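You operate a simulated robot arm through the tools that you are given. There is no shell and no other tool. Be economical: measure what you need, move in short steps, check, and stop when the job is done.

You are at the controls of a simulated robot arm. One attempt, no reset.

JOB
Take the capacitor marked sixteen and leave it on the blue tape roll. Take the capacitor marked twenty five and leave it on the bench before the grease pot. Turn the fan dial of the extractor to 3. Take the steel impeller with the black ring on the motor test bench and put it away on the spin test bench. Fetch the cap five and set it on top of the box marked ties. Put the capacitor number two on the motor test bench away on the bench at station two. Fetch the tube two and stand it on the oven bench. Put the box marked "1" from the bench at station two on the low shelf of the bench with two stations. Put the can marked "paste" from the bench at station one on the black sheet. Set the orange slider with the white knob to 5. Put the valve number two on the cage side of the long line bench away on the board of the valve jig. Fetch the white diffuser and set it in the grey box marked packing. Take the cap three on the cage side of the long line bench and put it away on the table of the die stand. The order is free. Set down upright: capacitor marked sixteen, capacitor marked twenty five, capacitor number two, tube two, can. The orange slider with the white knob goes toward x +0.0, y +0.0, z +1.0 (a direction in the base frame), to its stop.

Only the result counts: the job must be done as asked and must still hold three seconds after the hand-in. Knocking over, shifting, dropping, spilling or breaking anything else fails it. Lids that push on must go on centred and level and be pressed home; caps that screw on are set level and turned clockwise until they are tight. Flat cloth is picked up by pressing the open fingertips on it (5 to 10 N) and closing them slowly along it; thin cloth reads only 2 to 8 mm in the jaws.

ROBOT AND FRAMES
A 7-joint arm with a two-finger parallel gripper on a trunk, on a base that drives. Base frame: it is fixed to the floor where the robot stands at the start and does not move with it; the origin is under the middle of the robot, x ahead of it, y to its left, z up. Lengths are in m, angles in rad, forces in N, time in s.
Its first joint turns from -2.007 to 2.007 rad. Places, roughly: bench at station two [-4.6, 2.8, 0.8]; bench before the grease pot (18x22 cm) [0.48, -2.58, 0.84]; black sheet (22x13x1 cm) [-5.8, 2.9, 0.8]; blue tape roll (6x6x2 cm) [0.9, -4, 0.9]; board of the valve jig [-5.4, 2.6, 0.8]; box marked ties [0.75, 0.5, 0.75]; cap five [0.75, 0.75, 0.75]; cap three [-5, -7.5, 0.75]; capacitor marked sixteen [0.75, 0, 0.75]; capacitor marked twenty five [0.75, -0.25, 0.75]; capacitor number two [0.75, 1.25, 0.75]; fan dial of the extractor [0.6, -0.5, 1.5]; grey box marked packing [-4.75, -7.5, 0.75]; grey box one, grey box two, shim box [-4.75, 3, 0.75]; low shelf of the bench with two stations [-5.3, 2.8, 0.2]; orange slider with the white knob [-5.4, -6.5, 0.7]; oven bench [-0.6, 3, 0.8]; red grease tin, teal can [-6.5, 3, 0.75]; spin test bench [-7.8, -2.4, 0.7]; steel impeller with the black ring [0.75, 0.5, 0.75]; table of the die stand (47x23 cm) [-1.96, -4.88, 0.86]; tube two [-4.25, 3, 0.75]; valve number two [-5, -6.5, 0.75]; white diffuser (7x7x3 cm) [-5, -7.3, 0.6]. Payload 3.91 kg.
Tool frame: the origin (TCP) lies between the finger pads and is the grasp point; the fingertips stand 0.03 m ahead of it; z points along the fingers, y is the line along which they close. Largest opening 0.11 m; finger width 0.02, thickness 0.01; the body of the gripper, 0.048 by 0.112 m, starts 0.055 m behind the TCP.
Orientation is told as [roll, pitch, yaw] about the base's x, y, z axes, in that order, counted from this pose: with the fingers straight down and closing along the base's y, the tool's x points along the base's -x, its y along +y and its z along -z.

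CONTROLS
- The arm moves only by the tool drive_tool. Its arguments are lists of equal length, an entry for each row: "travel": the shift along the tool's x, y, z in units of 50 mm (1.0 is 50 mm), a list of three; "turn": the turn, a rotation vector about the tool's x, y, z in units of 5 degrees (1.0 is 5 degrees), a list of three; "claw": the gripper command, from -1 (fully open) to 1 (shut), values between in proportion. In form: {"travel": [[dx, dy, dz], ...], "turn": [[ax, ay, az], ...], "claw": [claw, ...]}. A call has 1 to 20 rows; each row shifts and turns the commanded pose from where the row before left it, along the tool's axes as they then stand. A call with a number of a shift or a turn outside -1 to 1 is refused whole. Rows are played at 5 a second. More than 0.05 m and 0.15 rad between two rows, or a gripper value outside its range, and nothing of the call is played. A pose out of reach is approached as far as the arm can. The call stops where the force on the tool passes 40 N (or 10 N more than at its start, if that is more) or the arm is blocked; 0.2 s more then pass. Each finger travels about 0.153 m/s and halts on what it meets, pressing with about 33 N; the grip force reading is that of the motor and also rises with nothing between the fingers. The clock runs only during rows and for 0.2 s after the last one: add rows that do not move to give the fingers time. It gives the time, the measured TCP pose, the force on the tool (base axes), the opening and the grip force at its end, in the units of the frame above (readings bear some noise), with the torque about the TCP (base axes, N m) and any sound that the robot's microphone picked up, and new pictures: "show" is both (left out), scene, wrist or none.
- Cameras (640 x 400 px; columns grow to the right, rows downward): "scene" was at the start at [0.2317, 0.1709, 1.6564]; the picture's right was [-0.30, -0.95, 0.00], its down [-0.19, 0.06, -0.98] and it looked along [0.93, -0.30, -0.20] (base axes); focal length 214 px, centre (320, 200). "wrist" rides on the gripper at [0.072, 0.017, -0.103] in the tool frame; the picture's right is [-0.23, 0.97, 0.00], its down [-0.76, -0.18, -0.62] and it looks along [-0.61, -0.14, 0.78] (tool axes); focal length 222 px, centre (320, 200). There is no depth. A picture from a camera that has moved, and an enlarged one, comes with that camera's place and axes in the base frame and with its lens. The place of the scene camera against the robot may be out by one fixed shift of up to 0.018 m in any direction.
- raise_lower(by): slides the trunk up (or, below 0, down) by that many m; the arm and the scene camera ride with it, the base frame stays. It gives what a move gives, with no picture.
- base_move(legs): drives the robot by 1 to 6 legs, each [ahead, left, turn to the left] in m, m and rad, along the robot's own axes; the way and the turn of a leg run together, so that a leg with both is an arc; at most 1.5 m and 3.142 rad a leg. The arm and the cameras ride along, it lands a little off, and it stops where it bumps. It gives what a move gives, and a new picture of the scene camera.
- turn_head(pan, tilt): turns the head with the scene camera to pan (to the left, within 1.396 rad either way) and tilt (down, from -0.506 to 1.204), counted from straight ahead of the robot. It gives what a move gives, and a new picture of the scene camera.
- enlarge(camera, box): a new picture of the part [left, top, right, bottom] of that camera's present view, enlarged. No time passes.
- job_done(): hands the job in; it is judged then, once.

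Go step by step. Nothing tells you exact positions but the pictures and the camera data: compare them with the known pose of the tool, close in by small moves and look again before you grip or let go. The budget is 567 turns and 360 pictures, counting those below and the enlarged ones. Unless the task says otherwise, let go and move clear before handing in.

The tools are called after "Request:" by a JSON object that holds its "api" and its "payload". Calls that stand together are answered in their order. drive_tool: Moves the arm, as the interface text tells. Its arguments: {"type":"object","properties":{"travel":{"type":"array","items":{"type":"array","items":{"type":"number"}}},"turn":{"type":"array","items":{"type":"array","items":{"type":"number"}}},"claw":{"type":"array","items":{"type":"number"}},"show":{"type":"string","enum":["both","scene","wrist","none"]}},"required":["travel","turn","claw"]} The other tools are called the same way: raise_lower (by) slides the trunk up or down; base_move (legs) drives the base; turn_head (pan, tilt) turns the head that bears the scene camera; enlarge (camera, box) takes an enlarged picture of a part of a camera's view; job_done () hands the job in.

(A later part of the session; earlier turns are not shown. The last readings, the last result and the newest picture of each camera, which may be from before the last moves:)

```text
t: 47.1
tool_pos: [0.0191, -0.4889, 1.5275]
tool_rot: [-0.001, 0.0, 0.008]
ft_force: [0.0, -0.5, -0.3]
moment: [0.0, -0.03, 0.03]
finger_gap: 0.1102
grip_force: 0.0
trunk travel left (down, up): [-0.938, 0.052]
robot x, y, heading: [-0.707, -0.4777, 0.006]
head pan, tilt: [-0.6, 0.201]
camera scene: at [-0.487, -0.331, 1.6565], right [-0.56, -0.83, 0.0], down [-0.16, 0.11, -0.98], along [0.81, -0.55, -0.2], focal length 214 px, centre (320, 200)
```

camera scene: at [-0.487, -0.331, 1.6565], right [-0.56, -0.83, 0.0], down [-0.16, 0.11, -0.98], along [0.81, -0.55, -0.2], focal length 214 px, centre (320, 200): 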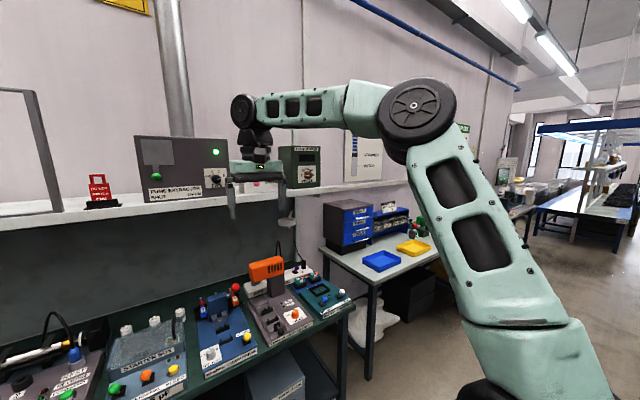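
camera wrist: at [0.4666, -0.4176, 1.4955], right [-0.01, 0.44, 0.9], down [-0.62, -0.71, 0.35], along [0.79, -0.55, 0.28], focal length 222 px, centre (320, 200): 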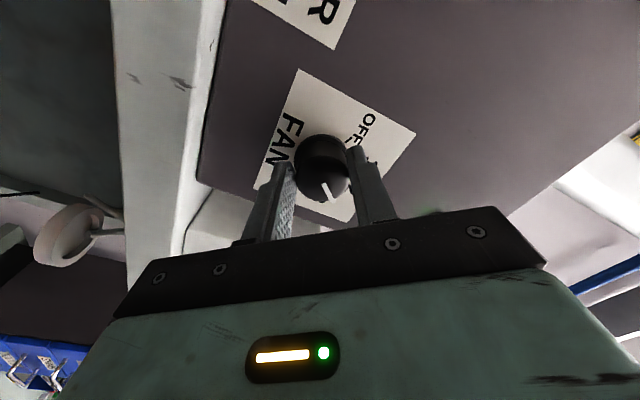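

Request:
{"api": "turn_head", "payload": {"pan": -0.1, "tilt": 0.45}}

Request:
{"api": "turn_head", "payload": {"pan": 0.5, "tilt": 0.4}}

Request:
{"api": "enlarge", "payload": {"camera": "scene", "box": [200, 120, 600, 370]}}

```text
t: 48.0
tool_pos: [0.0189, -0.4895, 1.5282]
tool_rot: [0.001, -0.005, 0.008]
ft_force: [-0.3, -0.2, 0.2]
moment: [0.0, 0.0, -0.01]
finger_gap: 0.1098
grip_force: 0.0
trunk travel left (down, up): [-0.938, 0.052]
robot x, y, heading: [-0.7082, -0.4808, 0.003]
head pan, tilt: [-0.099, 0.45]
camera scene: at [-0.4724, -0.2875, 1.6333], right [-0.1, -1.0, 0.0], down [-0.43, 0.04, -0.9], along [0.9, -0.09, -0.43], focal length 214 px, centre (320, 200)
```

scene: 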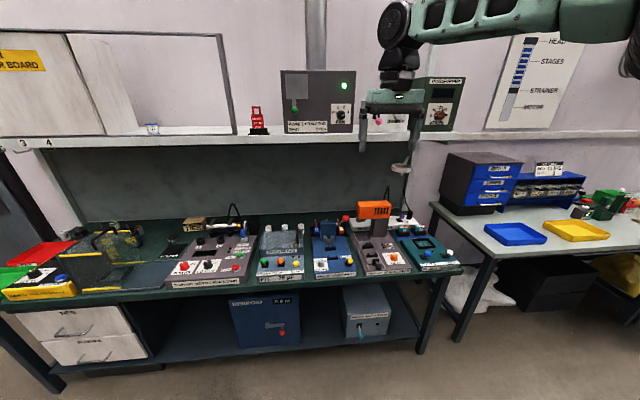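

```text
t: 49.0
tool_pos: [0.0188, -0.4895, 1.5267]
tool_rot: [0.001, -0.006, 0.007]
ft_force: [-0.1, -0.2, 0.0]
moment: [0.01, -0.02, 0.0]
finger_gap: 0.1102
grip_force: 0.1
trunk travel left (down, up): [-0.938, 0.052]
robot x, y, heading: [-0.7069, -0.4768, 0.003]
head pan, tilt: [0.499, 0.4]
camera scene: at [-0.4826, -0.234, 1.6379], right [0.48, -0.88, 0.0], down [-0.34, -0.19, -0.92], along [0.81, 0.44, -0.39], focal length 214 px, centre (320, 200)
```

scene: 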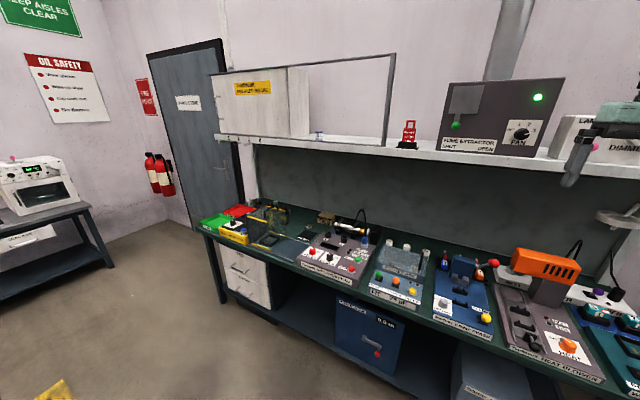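

```text
1.60 times, centred on (400, 245) of scene
camera zoom: at [-0.4826, -0.234, 1.6379], right [0.48, -0.88, 0.0], down [-0.34, -0.19, -0.92], along [0.81, 0.44, -0.39], focal length 343 px, centre (192, 128)
```

zoom: 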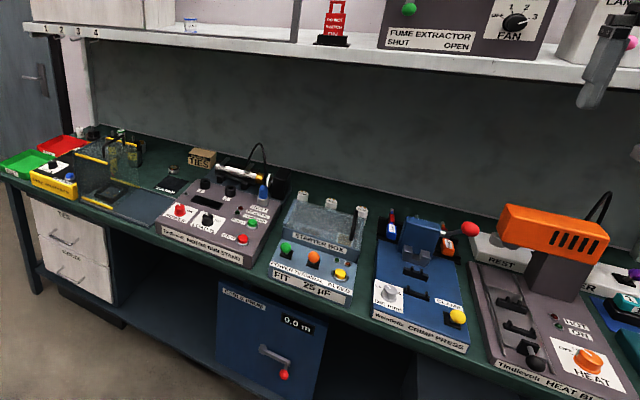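

Request:
{"api": "raise_lower", "payload": {"by": -0.6}}

Request:
{"api": "drive_tool", "payload": {"travel": [[1, 0, 0], [1, 0, 0], [1, 0, 0], [1, 0, 0], [1, 0, 0], [1, 0, 0]], "turn": [[0, 0, 0], [0, 0, 0], [0, 0, 0], [0, 0, 0], [0, 0, 0], [0, 0, 0]], "claw": [-1, -1, -1, -1, -1, -1], "show": "none"}}

Request:
{"api": "base_move", "payload": {"legs": [[0, 0.4, 0], [0.55, 0, 0]]}}

```text
refused: -0.6 is not a number from -0.4 to 0.4
```

```text
t: 50.5
tool_pos: [-0.2533, -0.4792, 1.5192]
tool_rot: [0.001, -0.003, 0.004]
ft_force: [-1.5, 1.8, 0.7]
moment: [-0.24, -0.12, -0.01]
finger_gap: 0.1099
grip_force: 0.1
out of reach, approached as far as the arm can: row 6
trunk travel left (down, up): [-0.938, 0.052]
robot x, y, heading: [-0.7062, -0.4808, 0.004]
head pan, tilt: [0.499, 0.4]
```

```text
t: 55.6
tool_pos: [0.2808, -0.0872, 1.5184]
tool_rot: [0.0, -0.002, 0.013]
ft_force: [0.0, 0.7, -0.4]
moment: [-0.03, -0.05, -0.02]
finger_gap: 0.1099
grip_force: 0.1
trunk travel left (down, up): [-0.938, 0.052]
robot x, y, heading: [-0.1734, -0.0833, 0.008]
head pan, tilt: [0.499, 0.4]
camera scene: at [0.048, 0.1594, 1.638], right [0.49, -0.87, 0.0], down [-0.34, -0.19, -0.92], along [0.81, 0.45, -0.39], focal length 214 px, centre (320, 200)
```

scene: 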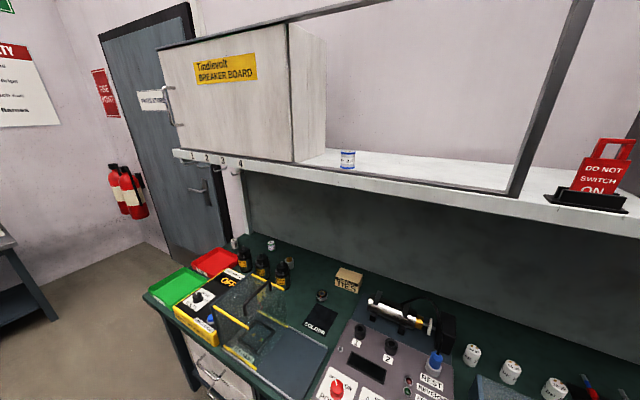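

Request:
{"api": "raise_lower", "payload": {"by": -0.3}}

Request:
{"api": "raise_lower", "payload": {"by": -0.3}}

Request:
{"api": "turn_head", "payload": {"pan": 0.0, "tilt": 0.5}}

Request:
{"api": "enlarge", "payload": {"camera": "wrist", "box": [0, 0, 640, 400]}}

```text
t: 58.6
tool_pos: [0.2813, -0.0867, 1.2179]
tool_rot: [0.001, -0.002, 0.013]
ft_force: [0.5, -0.5, 0.1]
moment: [-0.01, 0.03, -0.01]
finger_gap: 0.1099
grip_force: 0.0
trunk travel left (down, up): [-0.638, 0.352]
robot x, y, heading: [-0.1754, -0.0853, 0.009]
head pan, tilt: [0.499, 0.4]
```

```text
t: 61.6
tool_pos: [0.2804, -0.0876, 0.9193]
tool_rot: [0.0, -0.003, 0.012]
ft_force: [-0.1, 0.7, 0.1]
moment: [0.0, -0.03, -0.01]
finger_gap: 0.1101
grip_force: 0.0
trunk travel left (down, up): [-0.338, 0.652]
robot x, y, heading: [-0.1744, -0.0866, 0.004]
head pan, tilt: [0.499, 0.4]
```

```text
t: 62.5
tool_pos: [0.28, -0.0879, 0.9178]
tool_rot: [0.0, -0.004, 0.013]
ft_force: [-0.3, -0.4, -0.8]
moment: [-0.01, -0.02, 0.01]
finger_gap: 0.1097
grip_force: 0.1
trunk travel left (down, up): [-0.338, 0.652]
robot x, y, heading: [-0.1729, -0.0852, 0.011]
head pan, tilt: [0.0, 0.499]
camera scene: at [0.0581, 0.1152, 1.0288], right [0.01, -1.0, 0.0], down [-0.48, 0.0, -0.88], along [0.88, 0.01, -0.48], focal length 214 px, centre (320, 200)
```

scene: 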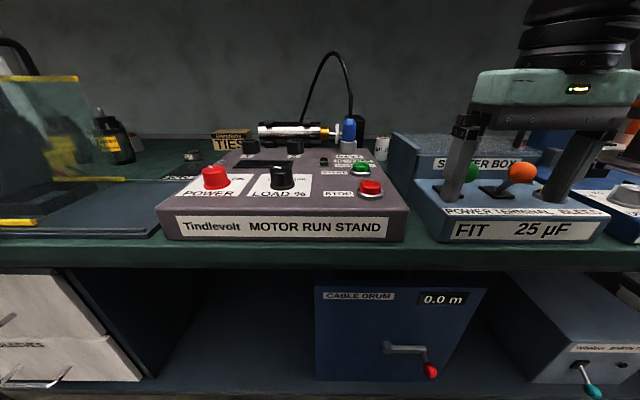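

```text
1.00 times, centred on (320, 200) of wrist
camera zoom: at [0.207, -0.0715, 1.0207], right [0.21, 0.98, 0.0], down [0.76, -0.17, 0.63], along [0.61, -0.13, -0.78], focal length 222 px, centre (320, 200)
```

zoom: 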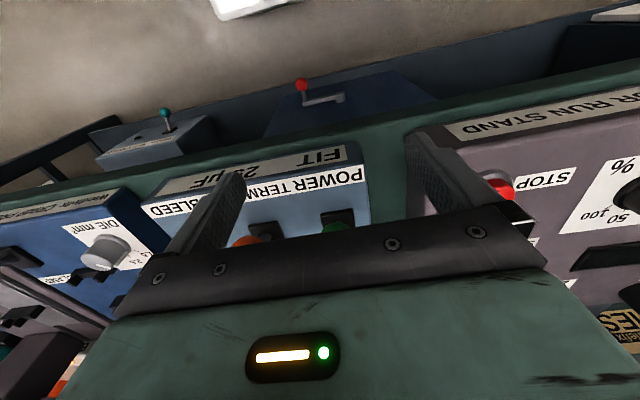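

Request:
{"api": "raise_lower", "payload": {"by": 0.25}}

Request:
{"api": "turn_head", "payload": {"pan": -0.25, "tilt": 0.6}}

Request:
{"api": "enlarge", "payload": {"camera": "scene", "box": [280, 80, 520, 230]}}

```text
t: 65.1
tool_pos: [0.2812, -0.0873, 1.169]
tool_rot: [0.001, -0.003, 0.013]
ft_force: [0.7, 0.1, -0.9]
moment: [0.0, -0.02, 0.03]
finger_gap: 0.1099
grip_force: 0.1
trunk travel left (down, up): [-0.588, 0.402]
robot x, y, heading: [-0.171, -0.0876, 0.012]
head pan, tilt: [0.0, 0.499]
```

```text
t: 65.9
tool_pos: [0.2803, -0.0872, 1.1689]
tool_rot: [0.0, -0.003, 0.012]
ft_force: [-0.9, -0.6, -1.2]
moment: [0.02, -0.03, -0.02]
finger_gap: 0.11
grip_force: 0.1
trunk travel left (down, up): [-0.588, 0.402]
robot x, y, heading: [-0.1719, -0.0864, 0.007]
head pan, tilt: [-0.25, 0.6]
camera scene: at [0.053, 0.0933, 1.2697], right [-0.24, -0.97, 0.0], down [-0.55, 0.13, -0.83], along [0.8, -0.2, -0.56], focal length 214 px, centre (320, 200)
```

scene: 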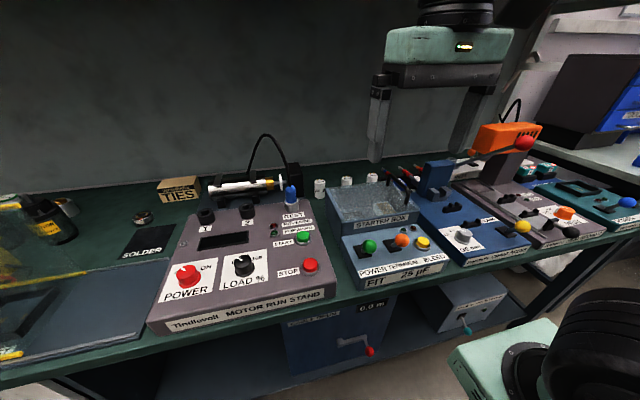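

```text
2.67 times, centred on (400, 155) of scene
camera zoom: at [0.053, 0.0933, 1.2697], right [-0.24, -0.97, 0.0], down [-0.55, 0.13, -0.83], along [0.8, -0.2, -0.56], focal length 572 px, centre (107, 320)
```

zoom: 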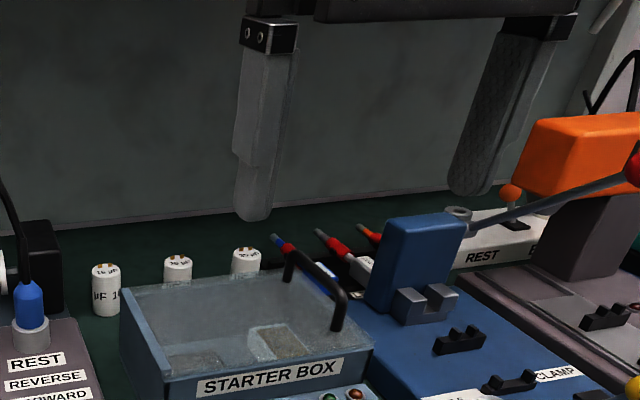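

Request:
{"api": "enlarge", "payload": {"camera": "scene", "box": [308, 166, 388, 216]}}

```text
8.00 times, centred on (348, 191) of scene
camera zoom: at [0.053, 0.0933, 1.2697], right [-0.24, -0.97, 0.0], down [-0.55, 0.13, -0.83], along [0.8, -0.2, -0.56], focal length 1716 px, centre (96, 272)
```

zoom: 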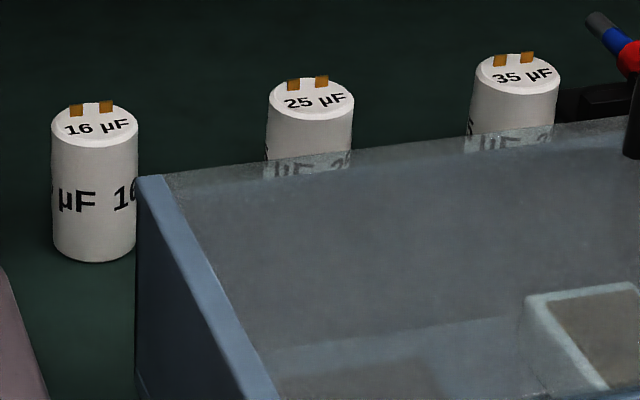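

The three capacitors are 16, 25, 35 from left to right; 16 is near (0.78,-0.085), bench top about z 0.77. I lower the trunk and move up to the bench.

Request:
{"api": "raise_lower", "payload": {"by": -0.18}}

Request:
{"api": "base_move", "payload": {"legs": [[0.17, 0, 0]]}}

Request:
{"api": "drive_tool", "payload": {"travel": [[-1, 0, 0], [-1, 0, 0], [-1, 0, 0], [-1, 0, 0], [-1, 0, 0]], "turn": [[0, 0, 0], [0, 0, 0], [0, 0, 0], [0, 0, 0], [0, 0, 0]], "claw": [-1, -1, -1, -1, -1], "show": "wrist"}}

```text
t: 67.9
tool_pos: [0.2813, -0.0874, 0.9891]
tool_rot: [0.001, -0.004, 0.011]
ft_force: [-0.7, -0.2, -0.1]
moment: [0.0, 0.02, -0.01]
finger_gap: 0.1102
grip_force: 0.1
trunk travel left (down, up): [-0.408, 0.582]
robot x, y, heading: [-0.1723, -0.0853, 0.005]
head pan, tilt: [-0.25, 0.6]
```

```text
t: 69.3
tool_pos: [0.4534, -0.0869, 0.9889]
tool_rot: [-0.001, -0.003, 0.011]
ft_force: [-1.0, -0.5, 0.3]
moment: [-0.02, -0.01, 0.03]
finger_gap: 0.1101
grip_force: 0.1
trunk travel left (down, up): [-0.408, 0.582]
robot x, y, heading: [0.0032, -0.0827, 0.005]
head pan, tilt: [-0.25, 0.6]
camera scene: at [0.226, 0.0943, 1.0897], right [-0.24, -0.97, 0.0], down [-0.55, 0.14, -0.83], along [0.8, -0.2, -0.56], focal length 214 px, centre (320, 200)
```

scene: 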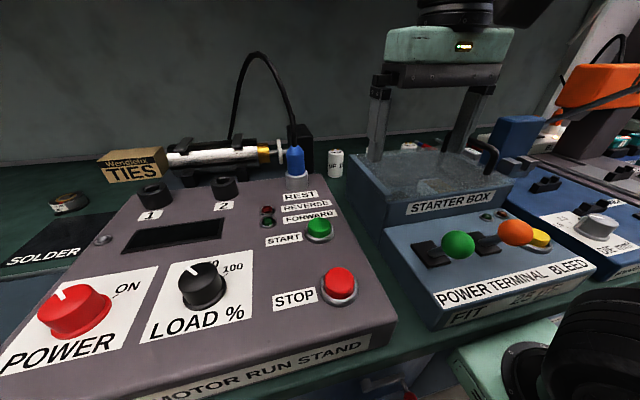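

```text
t: 70.5
tool_pos: [0.7061, -0.0821, 0.9898]
tool_rot: [0.001, -0.005, 0.013]
ft_force: [0.1, 0.8, 0.6]
moment: [0.0, -0.07, -0.01]
finger_gap: 0.11
grip_force: 0.0
trunk travel left (down, up): [-0.408, 0.582]
robot x, y, heading: [-0.0002, -0.0834, 0.01]
head pan, tilt: [-0.25, 0.6]
camera wrist: at [0.6309, -0.0673, 1.0912], right [0.22, 0.98, 0.0], down [0.76, -0.17, 0.63], along [0.61, -0.13, -0.78], focal length 222 px, centre (320, 200)
```

wrist: 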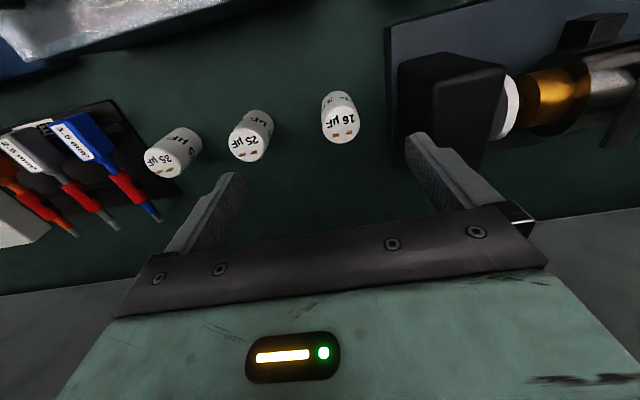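

Request:
{"api": "drive_tool", "payload": {"travel": [[-0.58, 0.4, 0], [0, 0, 0.9], [0, 0, 0.9], [0, 0, 0]], "turn": [[0, 0, 0], [0, 0, 0], [0, 0, 0], [0, 0, 0]], "claw": [-0.3, -0.3, -0.3, -0.3], "show": "wrist"}}

```text
t: 71.5
tool_pos: [0.7322, -0.063, 0.9021]
tool_rot: [0.0, -0.006, 0.013]
ft_force: [-0.5, -0.4, 0.6]
moment: [0.0, 0.02, -0.03]
finger_gap: 0.0718
grip_force: 0.0
trunk travel left (down, up): [-0.408, 0.582]
robot x, y, heading: [-0.0013, -0.0847, 0.006]
head pan, tilt: [-0.25, 0.6]
camera wrist: at [0.6583, -0.0473, 1.0028], right [0.22, 0.98, 0.0], down [0.76, -0.17, 0.63], along [0.61, -0.13, -0.78], focal length 222 px, centre (320, 200)
```

wrist: 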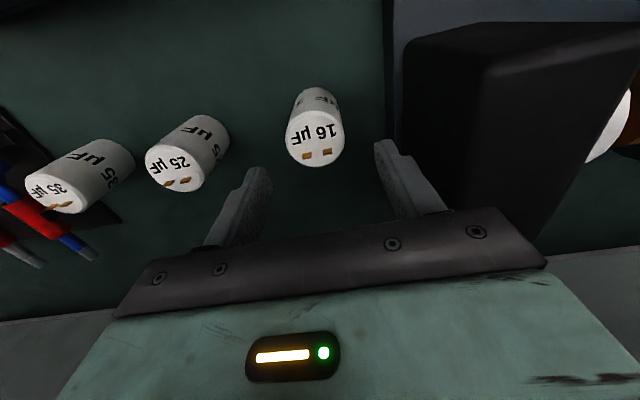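

Request:
{"api": "drive_tool", "payload": {"travel": [[0, 0, 0.9], [0, 0, 0.9], [0, 0, 0]], "turn": [[0, 0, 0], [0, 0, 0], [0, 0, 0]], "claw": [-0.3, -0.3, -0.3], "show": "wrist"}}

```text
t: 72.1
tool_pos: [0.7317, -0.062, 0.8307]
tool_rot: [0.003, -0.015, 0.013]
ft_force: [-6.2, -0.3, 14.7]
moment: [-0.61, 0.33, -0.19]
finger_gap: 0.0716
grip_force: 0.1
trunk travel left (down, up): [-0.408, 0.582]
robot x, y, heading: [-0.0002, -0.082, 0.007]
head pan, tilt: [-0.25, 0.6]
stopped in row 2: the force on the tool passed its limit (the readings are from after the stop); the commanded pose is now the measured one
camera wrist: at [0.6563, -0.0464, 0.9311], right [0.22, 0.98, 0.0], down [0.76, -0.17, 0.63], along [0.62, -0.13, -0.77], focal length 222 px, centre (320, 200)
```

wrist: 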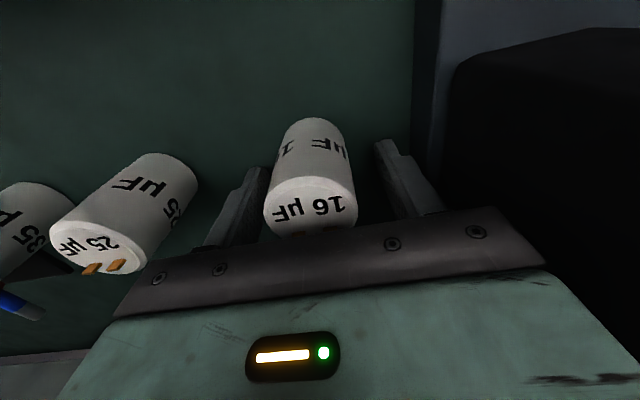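

The body of the gripper touched the starter box edge, but the fingers already span the upper half of the capacitor. I rise a few mm and grip there.

Request:
{"api": "drive_tool", "payload": {"travel": [[0, 0, -0.1], [0, 0, 0], [0, 0, 0], [0, 0, 0]], "turn": [[0, 0, 0], [0, 0, 0], [0, 0, 0], [0, 0, 0]], "claw": [-0.3, 1, 1, 1], "show": "none"}}

Request:
{"api": "drive_tool", "payload": {"travel": [[0, 0, -0.5], [0, 0, -1], [0, 0, -1]], "turn": [[0, 0, 0], [0, 0, 0], [0, 0, 0]], "claw": [1, 1, 1], "show": "both"}}

```text
t: 73.1
tool_pos: [0.7326, -0.063, 0.832]
tool_rot: [0.001, -0.012, 0.014]
ft_force: [0.1, 0.3, -0.1]
moment: [0.0, 0.0, 0.01]
finger_gap: 0.0385
grip_force: 33.6
trunk travel left (down, up): [-0.408, 0.582]
robot x, y, heading: [0.0003, -0.0848, 0.004]
head pan, tilt: [-0.25, 0.6]
```

```text
t: 73.9
tool_pos: [0.7299, -0.062, 0.9575]
tool_rot: [0.002, -0.01, 0.012]
ft_force: [-0.3, 0.6, -0.8]
moment: [0.01, 0.01, 0.0]
finger_gap: 0.0384
grip_force: 33.0
trunk travel left (down, up): [-0.408, 0.582]
robot x, y, heading: [-0.0009, -0.0853, 0.007]
head pan, tilt: [-0.25, 0.6]
camera scene: at [0.2262, 0.0944, 1.0896], right [-0.24, -0.97, 0.0], down [-0.55, 0.14, -0.82], along [0.8, -0.2, -0.57], focal length 214 px, centre (320, 200)
camera wrist: at [0.6548, -0.0464, 1.0589], right [0.22, 0.98, 0.0], down [0.76, -0.17, 0.63], along [0.62, -0.13, -0.78], focal length 222 px, centre (320, 200)
```

scene: 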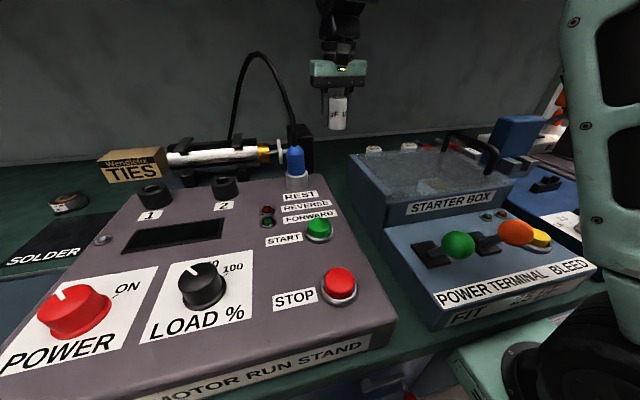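
wrist: 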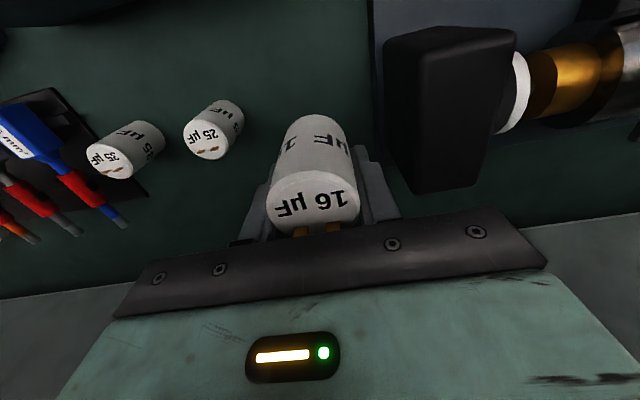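

Request:
{"api": "drive_tool", "payload": {"travel": [[0, 0, -1], [1, 0, 0], [1, 0, 0], [1, 0, 0], [1, 0, 0], [1, 0, 0], [1, 0, 0]], "turn": [[0, 0, 0], [0, 0, 0], [0, 0, 0], [0, 0, 0], [0, 0, 0], [0, 0, 0], [0, 0, 0]], "claw": [1, 1, 1, 1, 1, 1, 1], "show": "none"}}

Request:
{"api": "raise_lower", "payload": {"by": 0.35}}

Request:
{"api": "turn_head", "payload": {"pan": -1.2, "tilt": 0.25}}

Request:
{"api": "base_move", "payload": {"legs": [[-0.6, 0, 0]]}}

```text
t: 75.5
tool_pos: [0.4458, -0.068, 1.003]
tool_rot: [0.0, -0.012, 0.013]
ft_force: [0.7, 0.2, -0.5]
moment: [0.09, 0.02, 0.0]
finger_gap: 0.0385
grip_force: 33.4
out of reach, approached as far as the arm can: row 7
trunk travel left (down, up): [-0.408, 0.582]
robot x, y, heading: [-0.0009, -0.0862, 0.008]
head pan, tilt: [-0.25, 0.6]
```

```text
t: 79.2
tool_pos: [0.4472, -0.0665, 1.0346]
tool_rot: [0.001, -0.009, 0.012]
ft_force: [0.4, 0.8, -1.1]
moment: [-0.03, -0.01, 0.03]
finger_gap: 0.0381
grip_force: 33.3
trunk travel left (down, up): [-0.441, 0.549]
robot x, y, heading: [-0.0, -0.0869, 0.007]
head pan, tilt: [-0.25, 0.6]
stopped: the arm was blocked; the commanded pose is now the measured one
```

```text
t: 80.4
tool_pos: [0.4471, -0.0667, 1.0337]
tool_rot: [-0.001, -0.011, 0.013]
ft_force: [-0.3, 0.4, -0.8]
moment: [-0.01, -0.03, -0.03]
finger_gap: 0.0382
grip_force: 33.1
trunk travel left (down, up): [-0.441, 0.549]
robot x, y, heading: [0.0008, -0.0836, 0.007]
head pan, tilt: [-1.201, 0.25]
camera scene: at [0.1762, 0.0286, 1.1544], right [-0.93, -0.37, 0.0], down [-0.09, 0.23, -0.97], along [0.36, -0.9, -0.25], focal length 214 px, centre (320, 200)
```

scene: 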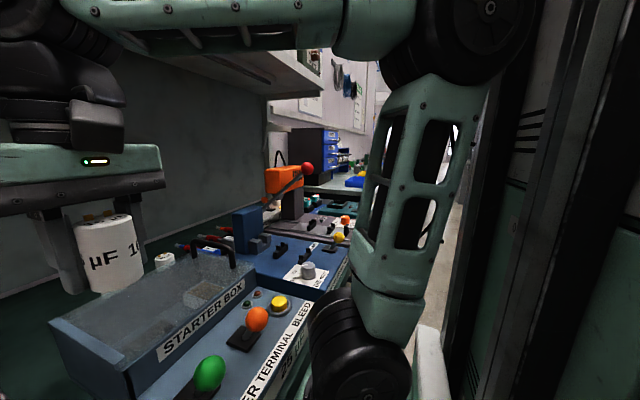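

```text
t: 83.8
tool_pos: [-0.1563, -0.0722, 1.0357]
tool_rot: [-0.001, -0.013, 0.012]
ft_force: [-0.7, 0.3, -0.9]
moment: [0.0, -0.06, 0.02]
finger_gap: 0.0382
grip_force: 32.9
trunk travel left (down, up): [-0.441, 0.549]
robot x, y, heading: [-0.601, -0.0895, 0.007]
head pan, tilt: [-1.201, 0.25]
camera scene: at [-0.4273, 0.0242, 1.1549], right [-0.93, -0.37, 0.0], down [-0.09, 0.23, -0.97], along [0.36, -0.9, -0.25], focal length 214 px, centre (320, 200)
```

scene: 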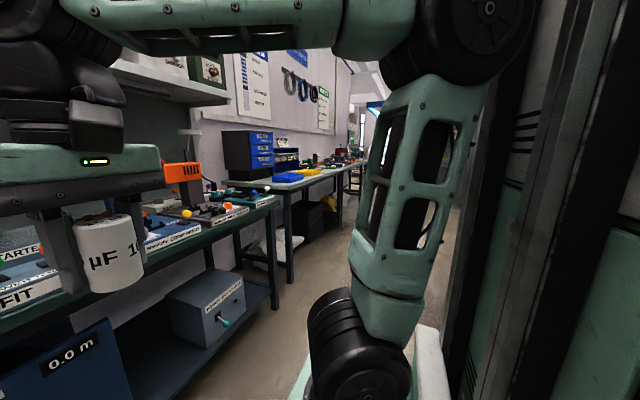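

Request:
{"api": "raise_lower", "payload": {"by": 0.35}}

Request:
{"api": "base_move", "payload": {"legs": [[0, -1.2, 0]]}}

```text
t: 87.2
tool_pos: [-0.1567, -0.0714, 1.386]
tool_rot: [0.002, -0.012, 0.012]
ft_force: [0.2, -0.9, -0.5]
moment: [-0.01, 0.0, 0.0]
finger_gap: 0.038
grip_force: 32.9
trunk travel left (down, up): [-0.791, 0.199]
robot x, y, heading: [-0.6042, -0.0883, 0.012]
head pan, tilt: [-1.201, 0.25]
```

```text
t: 93.2
tool_pos: [-0.1427, -1.2543, 1.3863]
tool_rot: [0.0, -0.012, 0.019]
ft_force: [0.1, 0.3, -0.5]
moment: [0.0, -0.03, -0.01]
finger_gap: 0.0379
grip_force: 32.6
trunk travel left (down, up): [-0.791, 0.199]
robot x, y, heading: [-0.5878, -1.2755, 0.018]
head pan, tilt: [-1.201, 0.25]
camera scene: at [-0.4143, -1.1598, 1.5049], right [-0.93, -0.38, 0.0], down [-0.09, 0.23, -0.97], along [0.36, -0.9, -0.25], focal length 214 px, centre (320, 200)
```

scene: 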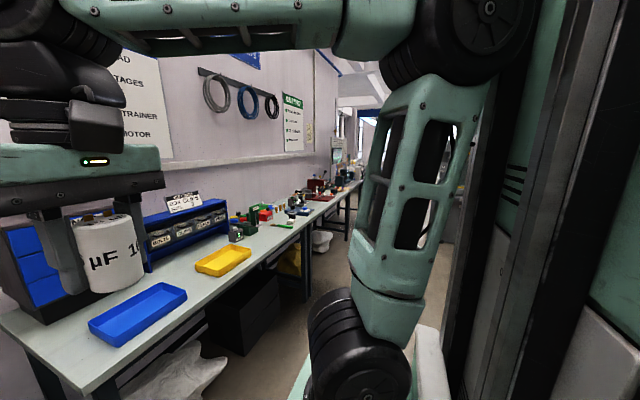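

Request:
{"api": "base_move", "payload": {"legs": [[0, -1.3, -0.018]]}}

Request:
{"api": "turn_head", "payload": {"pan": -0.3, "tilt": 0.45}}

```text
t: 99.8
tool_pos: [-0.1371, -2.5693, 1.3867]
tool_rot: [0.001, -0.012, -0.006]
ft_force: [0.4, 0.4, -2.0]
moment: [-0.01, -0.04, 0.0]
finger_gap: 0.0379
grip_force: 33.0
trunk travel left (down, up): [-0.791, 0.199]
robot x, y, heading: [-0.5863, -2.5819, -0.006]
head pan, tilt: [-1.201, 0.25]
camera scene: at [-0.4071, -2.4701, 1.5049], right [-0.94, -0.35, 0.0], down [-0.09, 0.23, -0.97], along [0.34, -0.91, -0.25], focal length 214 px, centre (320, 200)
```

scene: 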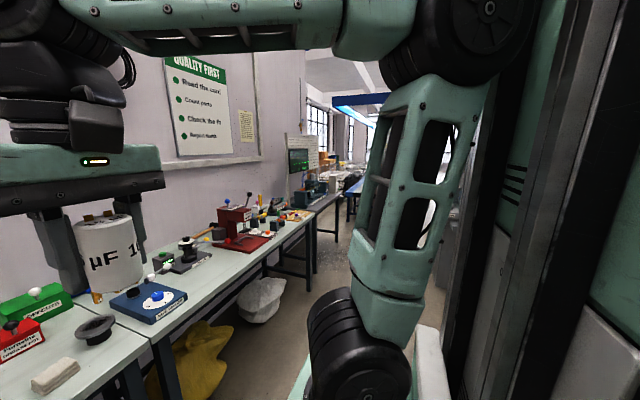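

```text
t: 101.0
tool_pos: [-0.1387, -2.57, 1.3864]
tool_rot: [0.002, -0.013, -0.005]
ft_force: [-0.4, 0.1, -0.3]
moment: [-0.02, 0.04, -0.01]
finger_gap: 0.0379
grip_force: 33.2
trunk travel left (down, up): [-0.791, 0.199]
robot x, y, heading: [-0.5889, -2.5815, -0.013]
head pan, tilt: [-0.3, 0.45]
camera scene: at [-0.3525, -2.4108, 1.4863], right [-0.3, -0.95, 0.0], down [-0.41, 0.13, -0.9], along [0.86, -0.27, -0.44], focal length 214 px, centre (320, 200)
```

scene: 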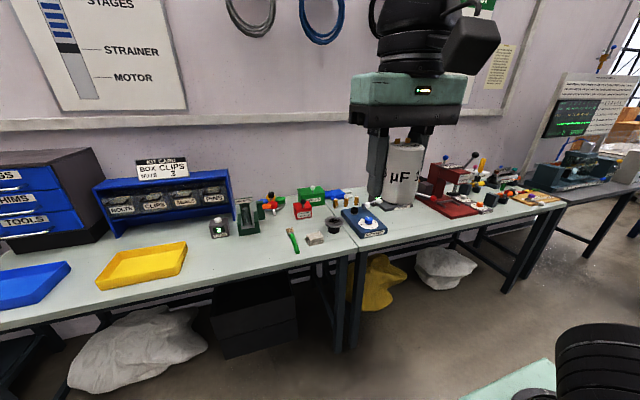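

Request:
{"api": "base_move", "payload": {"legs": [[0, -1.3, 0.01]]}}

Request:
{"api": "enlarge", "payload": {"camera": "scene", "box": [80, 100, 480, 350]}}

```text
t: 107.5
tool_pos: [-0.1312, -3.8541, 1.3859]
tool_rot: [-0.001, -0.012, 0.021]
ft_force: [0.2, 0.3, -1.9]
moment: [0.0, 0.0, 0.0]
finger_gap: 0.0378
grip_force: 33.1
trunk travel left (down, up): [-0.791, 0.199]
robot x, y, heading: [-0.5793, -3.8787, 0.021]
head pan, tilt: [-0.3, 0.45]
camera scene: at [-0.3511, -3.7013, 1.4863], right [-0.28, -0.96, 0.0], down [-0.42, 0.12, -0.9], along [0.86, -0.25, -0.44], focal length 214 px, centre (320, 200)
```

scene: 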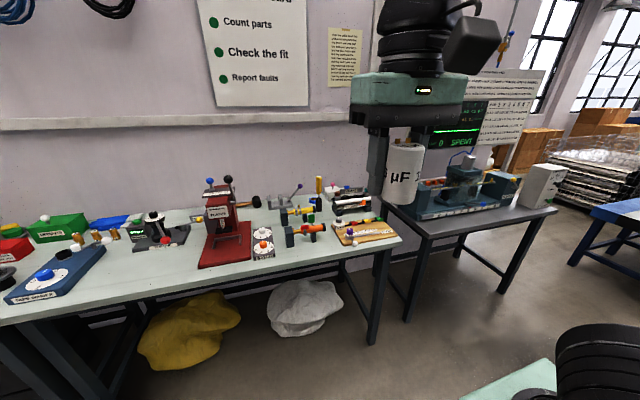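

```text
1.60 times, centred on (280, 225) of scene
camera zoom: at [-0.3511, -3.7013, 1.4863], right [-0.28, -0.96, 0.0], down [-0.42, 0.12, -0.9], along [0.86, -0.25, -0.44], focal length 343 px, centre (384, 160)
```

zoom: 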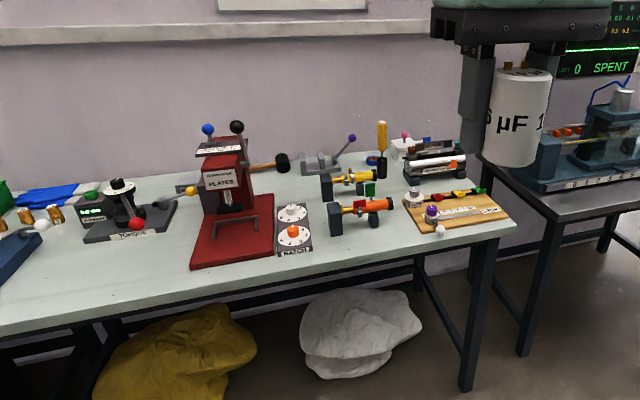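

Request:
{"api": "enlarge", "payload": {"camera": "scene", "box": [260, 160, 380, 235]}}

```text
5.33 times, centred on (320, 198) of scene
camera zoom: at [-0.3511, -3.7013, 1.4863], right [-0.28, -0.96, 0.0], down [-0.42, 0.12, -0.9], along [0.86, -0.25, -0.44], focal length 1144 px, centre (320, 213)
```

zoom: 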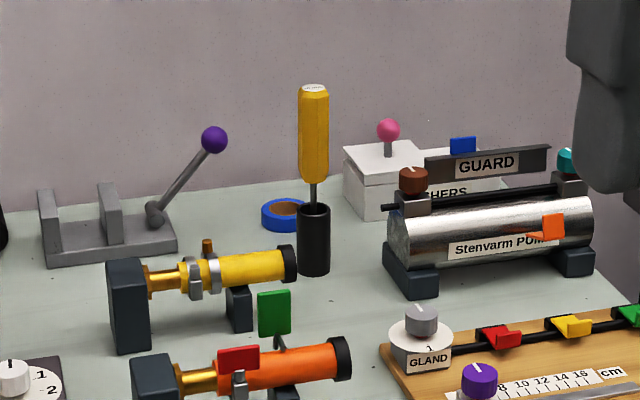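

The blue tape roll lies behind the screwdriver stand, near (0.85,-4.0). I drive up to the table and look closer.

Request:
{"api": "base_move", "payload": {"legs": [[0.45, -0.05, -0.021]]}}

Request:
{"api": "turn_head", "payload": {"pan": -0.2, "tilt": 0.6}}

Request:
{"api": "enlarge", "payload": {"camera": "scene", "box": [220, 60, 420, 185]}}

```text
t: 110.2
tool_pos: [0.3141, -3.9048, 1.3866]
tool_rot: [-0.001, -0.012, 0.012]
ft_force: [-0.3, 0.6, -0.9]
moment: [0.01, -0.02, -0.01]
finger_gap: 0.0375
grip_force: 32.7
trunk travel left (down, up): [-0.791, 0.199]
robot x, y, heading: [-0.1288, -3.9208, 0.008]
head pan, tilt: [-0.3, 0.45]
camera scene: at [0.0969, -3.7491, 1.4863], right [-0.29, -0.96, 0.0], down [-0.42, 0.13, -0.9], along [0.86, -0.26, -0.44], focal length 214 px, centre (320, 200)
```

scene: 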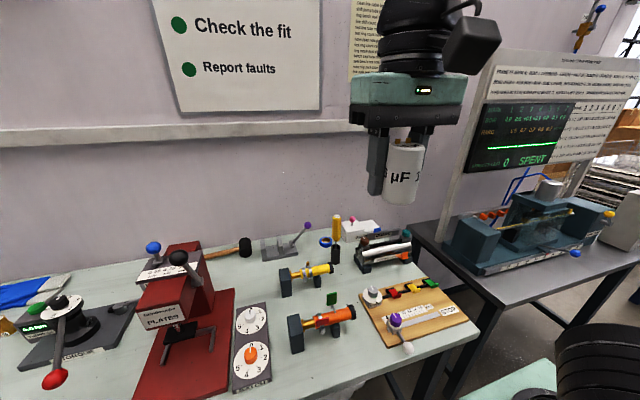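

```text
t: 110.9
tool_pos: [0.3146, -3.9056, 1.3872]
tool_rot: [-0.001, -0.013, 0.013]
ft_force: [-0.5, -0.7, -1.3]
moment: [-0.04, 0.02, 0.0]
finger_gap: 0.0378
grip_force: 32.9
trunk travel left (down, up): [-0.791, 0.199]
robot x, y, heading: [-0.1284, -3.9233, 0.006]
head pan, tilt: [-0.201, 0.6]
camera scene: at [0.0957, -3.7395, 1.4728], right [-0.19, -0.98, 0.0], down [-0.55, 0.11, -0.83], along [0.81, -0.16, -0.56], focal length 214 px, centre (320, 200)
```

scene: 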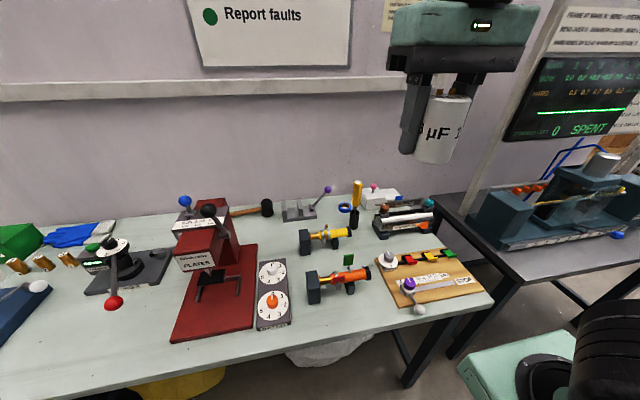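

```text
3.20 times, centred on (320, 122) of scene
camera zoom: at [0.0957, -3.7395, 1.4728], right [-0.19, -0.98, 0.0], down [-0.55, 0.11, -0.83], along [0.81, -0.16, -0.56], focal length 686 px, centre (320, 448)
```

zoom: 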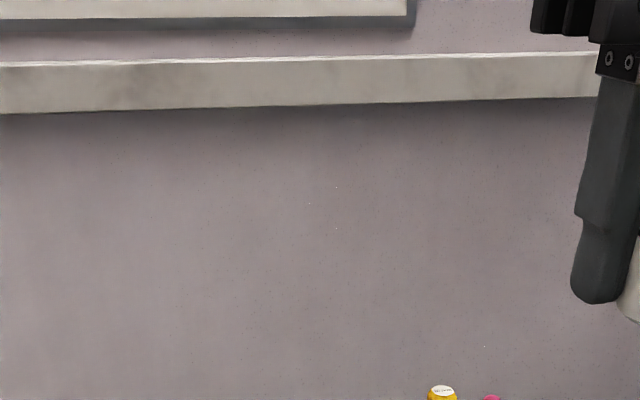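

Request:
{"api": "enlarge", "payload": {"camera": "scene", "box": [290, 170, 410, 245]}}

```text
5.33 times, centred on (350, 208) of scene
camera zoom: at [0.0957, -3.7395, 1.4728], right [-0.19, -0.98, 0.0], down [-0.55, 0.11, -0.83], along [0.81, -0.16, -0.56], focal length 1144 px, centre (160, 160)
```

zoom: 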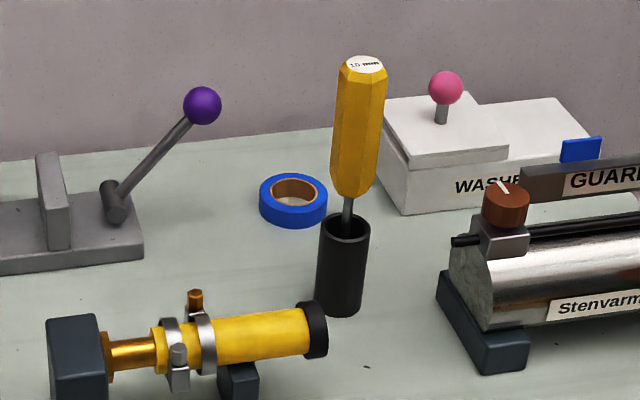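

Request:
{"api": "raise_lower", "payload": {"by": -0.22}}

Request:
{"api": "drive_tool", "payload": {"travel": [[-1, 0, 0], [-1, 0, 0], [-1, 0, 0], [-1, 0, 0], [-1, 0, 0], [-1, 0, 0], [-1, 0, 0]], "turn": [[0, 0, 0], [0, 0, 0], [0, 0, 0], [0, 0, 0], [0, 0, 0], [0, 0, 0], [0, 0, 0]], "claw": [1, 1, 1, 1, 1, 1, 1], "show": "scene"}}

```text
t: 113.2
tool_pos: [0.3133, -3.9056, 1.1669]
tool_rot: [0.0, -0.011, 0.012]
ft_force: [-0.6, -0.4, -1.5]
moment: [0.0, -0.04, 0.01]
finger_gap: 0.0375
grip_force: 32.7
trunk travel left (down, up): [-0.571, 0.419]
robot x, y, heading: [-0.1291, -3.9217, 0.005]
head pan, tilt: [-0.201, 0.6]
```

```text
t: 114.8
tool_pos: [0.6627, -3.8991, 1.1719]
tool_rot: [0.0, -0.014, 0.011]
ft_force: [-0.9, 0.0, 0.5]
moment: [0.03, -0.09, -0.01]
finger_gap: 0.0377
grip_force: 32.4
trunk travel left (down, up): [-0.571, 0.419]
robot x, y, heading: [-0.1312, -3.9221, 0.005]
head pan, tilt: [-0.201, 0.6]
camera scene: at [0.0951, -3.7396, 1.2529], right [-0.19, -0.98, 0.0], down [-0.55, 0.11, -0.83], along [0.81, -0.16, -0.56], focal length 214 px, centre (320, 200)
```

scene: 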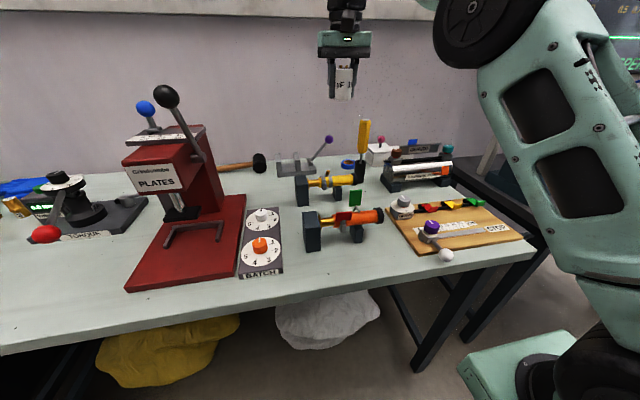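

Request:
{"api": "drive_tool", "payload": {"travel": [[-1, 0, 0], [-1, 0, 0], [-1, 0, 0]], "turn": [[0, 0, 0], [0, 0, 0], [0, 0, 0]], "claw": [1, 1, 1], "show": "wrist"}}

```text
t: 115.7
tool_pos: [0.7061, -3.9114, 1.1469]
tool_rot: [-0.001, -0.013, 0.012]
ft_force: [0.3, -0.6, -0.8]
moment: [0.01, -0.02, 0.01]
finger_gap: 0.038
grip_force: 32.6
out of reach, approached as far as the arm can: row 1, 2, 3
trunk travel left (down, up): [-0.571, 0.419]
robot x, y, heading: [-0.1327, -3.9232, 0.012]
head pan, tilt: [-0.201, 0.6]
camera wrist: at [0.6323, -3.8956, 1.2475], right [0.22, 0.98, 0.0], down [0.76, -0.17, 0.63], along [0.62, -0.13, -0.77], focal length 222 px, centre (320, 200)
```

wrist: 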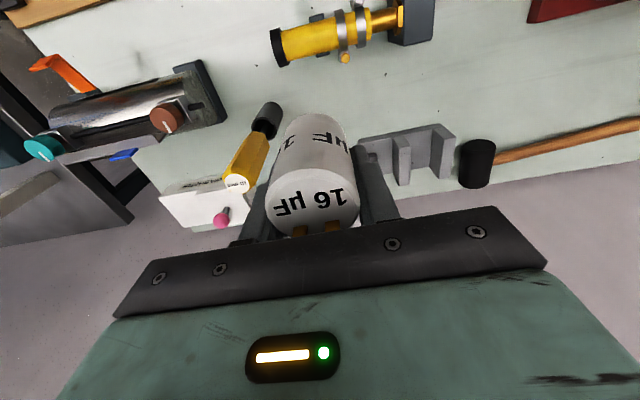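

Request:
{"api": "turn_head", "payload": {"pan": -0.5, "tilt": 1.2}}

```text
t: 116.7
tool_pos: [0.707, -3.9115, 1.1464]
tool_rot: [-0.002, -0.011, 0.011]
ft_force: [0.2, -0.4, -0.9]
moment: [-0.01, 0.0, -0.01]
finger_gap: 0.0379
grip_force: 33.0
trunk travel left (down, up): [-0.571, 0.419]
robot x, y, heading: [-0.1317, -3.9215, 0.007]
head pan, tilt: [-0.499, 1.201]
camera scene: at [0.0584, -3.7489, 1.2082], right [-0.47, -0.88, 0.0], down [-0.82, 0.44, -0.36], along [0.32, -0.17, -0.93], focal length 214 px, centre (320, 200)
```

scene: 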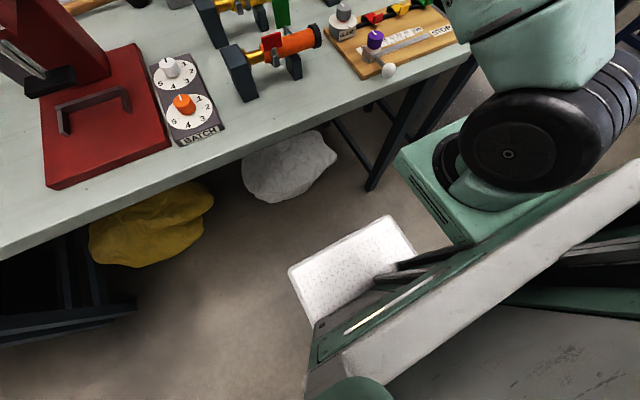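

The table edge is near x 0.36 and the robot front reaches 0.33 ahead of its axis, so I can go forward by about 0.1 m; the reach grows as the tool comes down.

Request:
{"api": "base_move", "payload": {"legs": [[0.11, 0, 0]]}}

Request:
{"api": "enlarge", "payload": {"camera": "wrist", "box": [0, 0, 640, 400]}}

```text
t: 117.8
tool_pos: [0.8188, -3.9133, 1.1463]
tool_rot: [-0.001, -0.013, 0.008]
ft_force: [0.8, 0.9, -1.7]
moment: [-0.02, -0.02, 0.01]
finger_gap: 0.0379
grip_force: 33.3
trunk travel left (down, up): [-0.571, 0.419]
robot x, y, heading: [-0.0187, -3.9197, 0.002]
head pan, tilt: [-0.499, 1.201]
camera scene: at [0.1707, -3.749, 1.2081], right [-0.48, -0.88, 0.0], down [-0.82, 0.44, -0.36], along [0.32, -0.17, -0.93], focal length 214 px, centre (320, 200)
```

scene: 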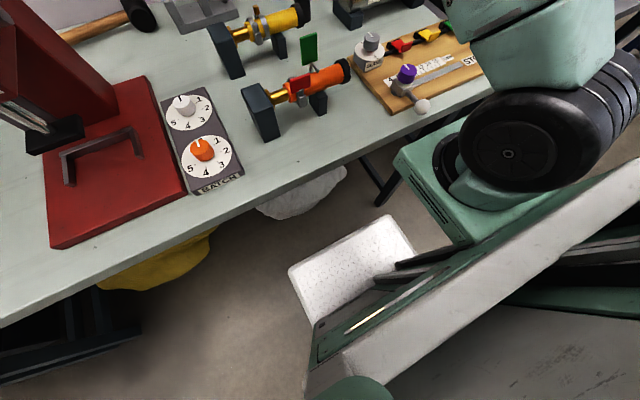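

```text
1.00 times, centred on (320, 200) of wrist
camera zoom: at [0.7444, -3.8976, 1.2471], right [0.22, 0.98, 0.0], down [0.76, -0.17, 0.63], along [0.62, -0.14, -0.77], focal length 222 px, centre (320, 200)
```

zoom: 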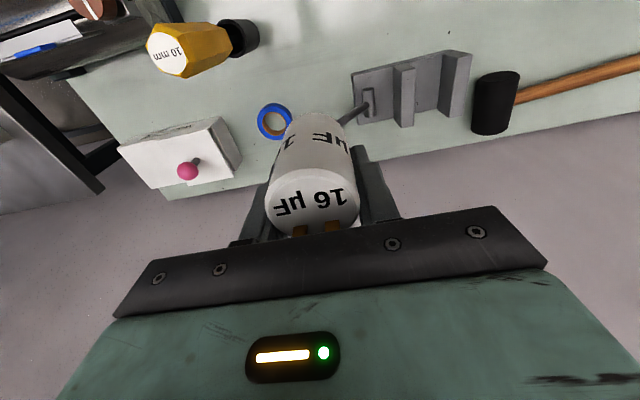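

Request:
{"api": "drive_tool", "payload": {"travel": [[0, -0.5, 0], [0, -0.5, 0], [0, -0.5, 0], [0, 0, 0], [0, 0, 0], [0, 0, 0], [0, 0, 0], [0, 0, 0], [0, 0, 0], [0, 0, 0], [0, 0, 0], [0, 0, 0], [0, 0, 0], [0, 0, 0], [0, 0, 0], [0, 0, 0], [0, 0, 0], [0, 0, 0]], "turn": [[0, 0, 0], [0, 0, 0], [0, 0, 0], [0, 0, -1], [0, 0, -1], [0, 0, -1], [0, 0, -1], [0, 0, -1], [0, 0, -1], [0, 0, -1], [0, 0, -1], [0, 0, -1], [0, 0, -1], [0, 0, -1], [0, 0, -1], [0, 0, -1], [0, 0, -1], [0, 0, -1]], "claw": [1, 1, 1, 1, 1, 1, 1, 1, 1, 1, 1, 1, 1, 1, 1, 1, 1, 1], "show": "wrist"}}

```text
t: 121.7
tool_pos: [0.8203, -3.9888, 1.1464]
tool_rot: [-0.01, -0.005, 1.319]
ft_force: [0.9, 0.4, -0.3]
moment: [0.02, 0.02, 0.02]
finger_gap: 0.0377
grip_force: 33.0
trunk travel left (down, up): [-0.571, 0.419]
robot x, y, heading: [-0.0189, -3.9233, -0.002]
head pan, tilt: [-0.499, 1.201]
camera wrist: at [0.783, -4.0555, 1.2479], right [-0.89, 0.46, -0.01], down [0.35, 0.69, 0.63], along [0.3, 0.55, -0.78], focal length 222 px, centre (320, 200)
```

wrist: 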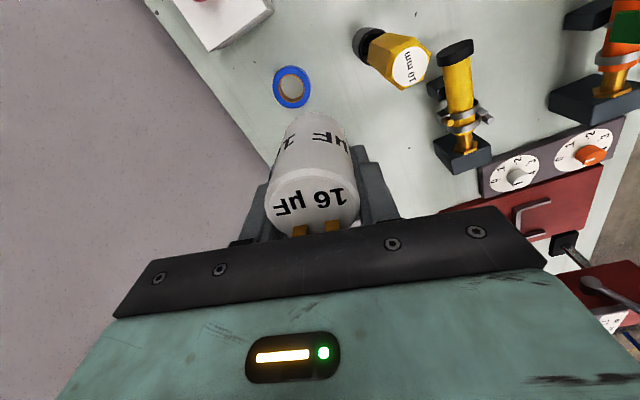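

Request:
{"api": "drive_tool", "payload": {"travel": [[0.13, -0.94, 0], [0, 0, 0.9], [0, 0, 0.9], [0, 0, 0.9]], "turn": [[0, 0, 0], [0, 0, 0], [0, 0, 0], [0, 0, 0]], "claw": [1, 1, 1, 1], "show": "both"}}

```text
t: 122.7
tool_pos: [0.8889, -4.0069, 1.0128]
tool_rot: [-0.01, -0.004, 1.319]
ft_force: [-0.6, 0.3, -0.5]
moment: [0.03, -0.07, 0.0]
finger_gap: 0.0377
grip_force: 33.3
out of reach, approached as far as the arm can: row 1, 2, 3, 4
trunk travel left (down, up): [-0.571, 0.419]
robot x, y, heading: [-0.0197, -3.923, 0.002]
head pan, tilt: [-0.499, 1.201]
camera scene: at [0.1704, -3.749, 1.2082], right [-0.48, -0.88, 0.0], down [-0.82, 0.44, -0.36], along [0.32, -0.17, -0.93], focal length 214 px, centre (320, 200)
camera wrist: at [0.8514, -4.0729, 1.1131], right [-0.89, 0.46, -0.01], down [0.36, 0.69, 0.63], along [0.3, 0.55, -0.78], focal length 222 px, centre (320, 200)
```

scene: 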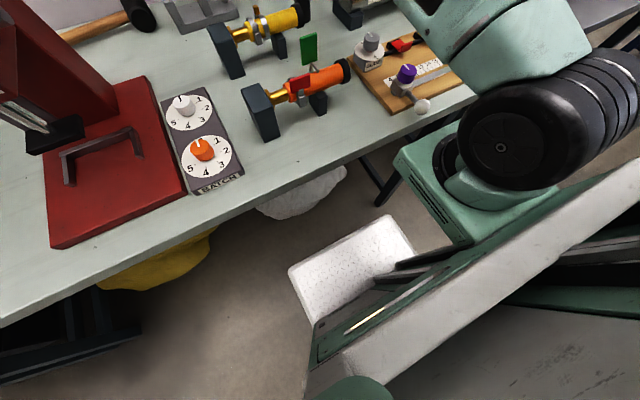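
wrist: 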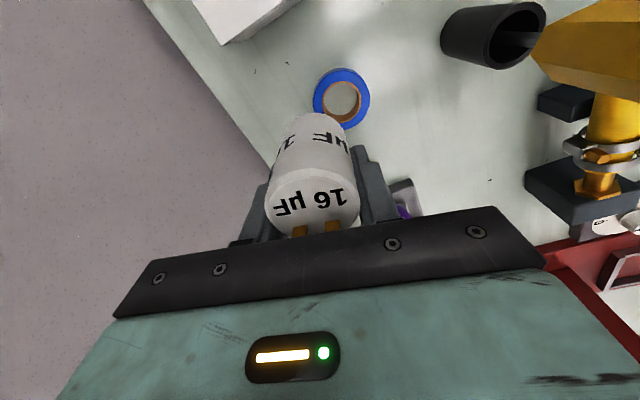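

Request:
{"api": "drive_tool", "payload": {"travel": [[0.12, 0.48, 0], [0, 0, 0.3]], "turn": [[0, 0, 0], [0, 0, 0]], "claw": [1, 1], "show": "none"}}

```text
t: 123.2
tool_pos: [0.8896, -4.0039, 1.0041]
tool_rot: [-0.009, -0.005, 1.318]
ft_force: [0.1, 0.3, -1.1]
moment: [0.01, -0.04, 0.04]
finger_gap: 0.0377
grip_force: 33.0
out of reach, approached as far as the arm can: row 1, 2
trunk travel left (down, up): [-0.571, 0.419]
robot x, y, heading: [-0.0191, -3.9214, 0.006]
head pan, tilt: [-0.499, 1.201]
```

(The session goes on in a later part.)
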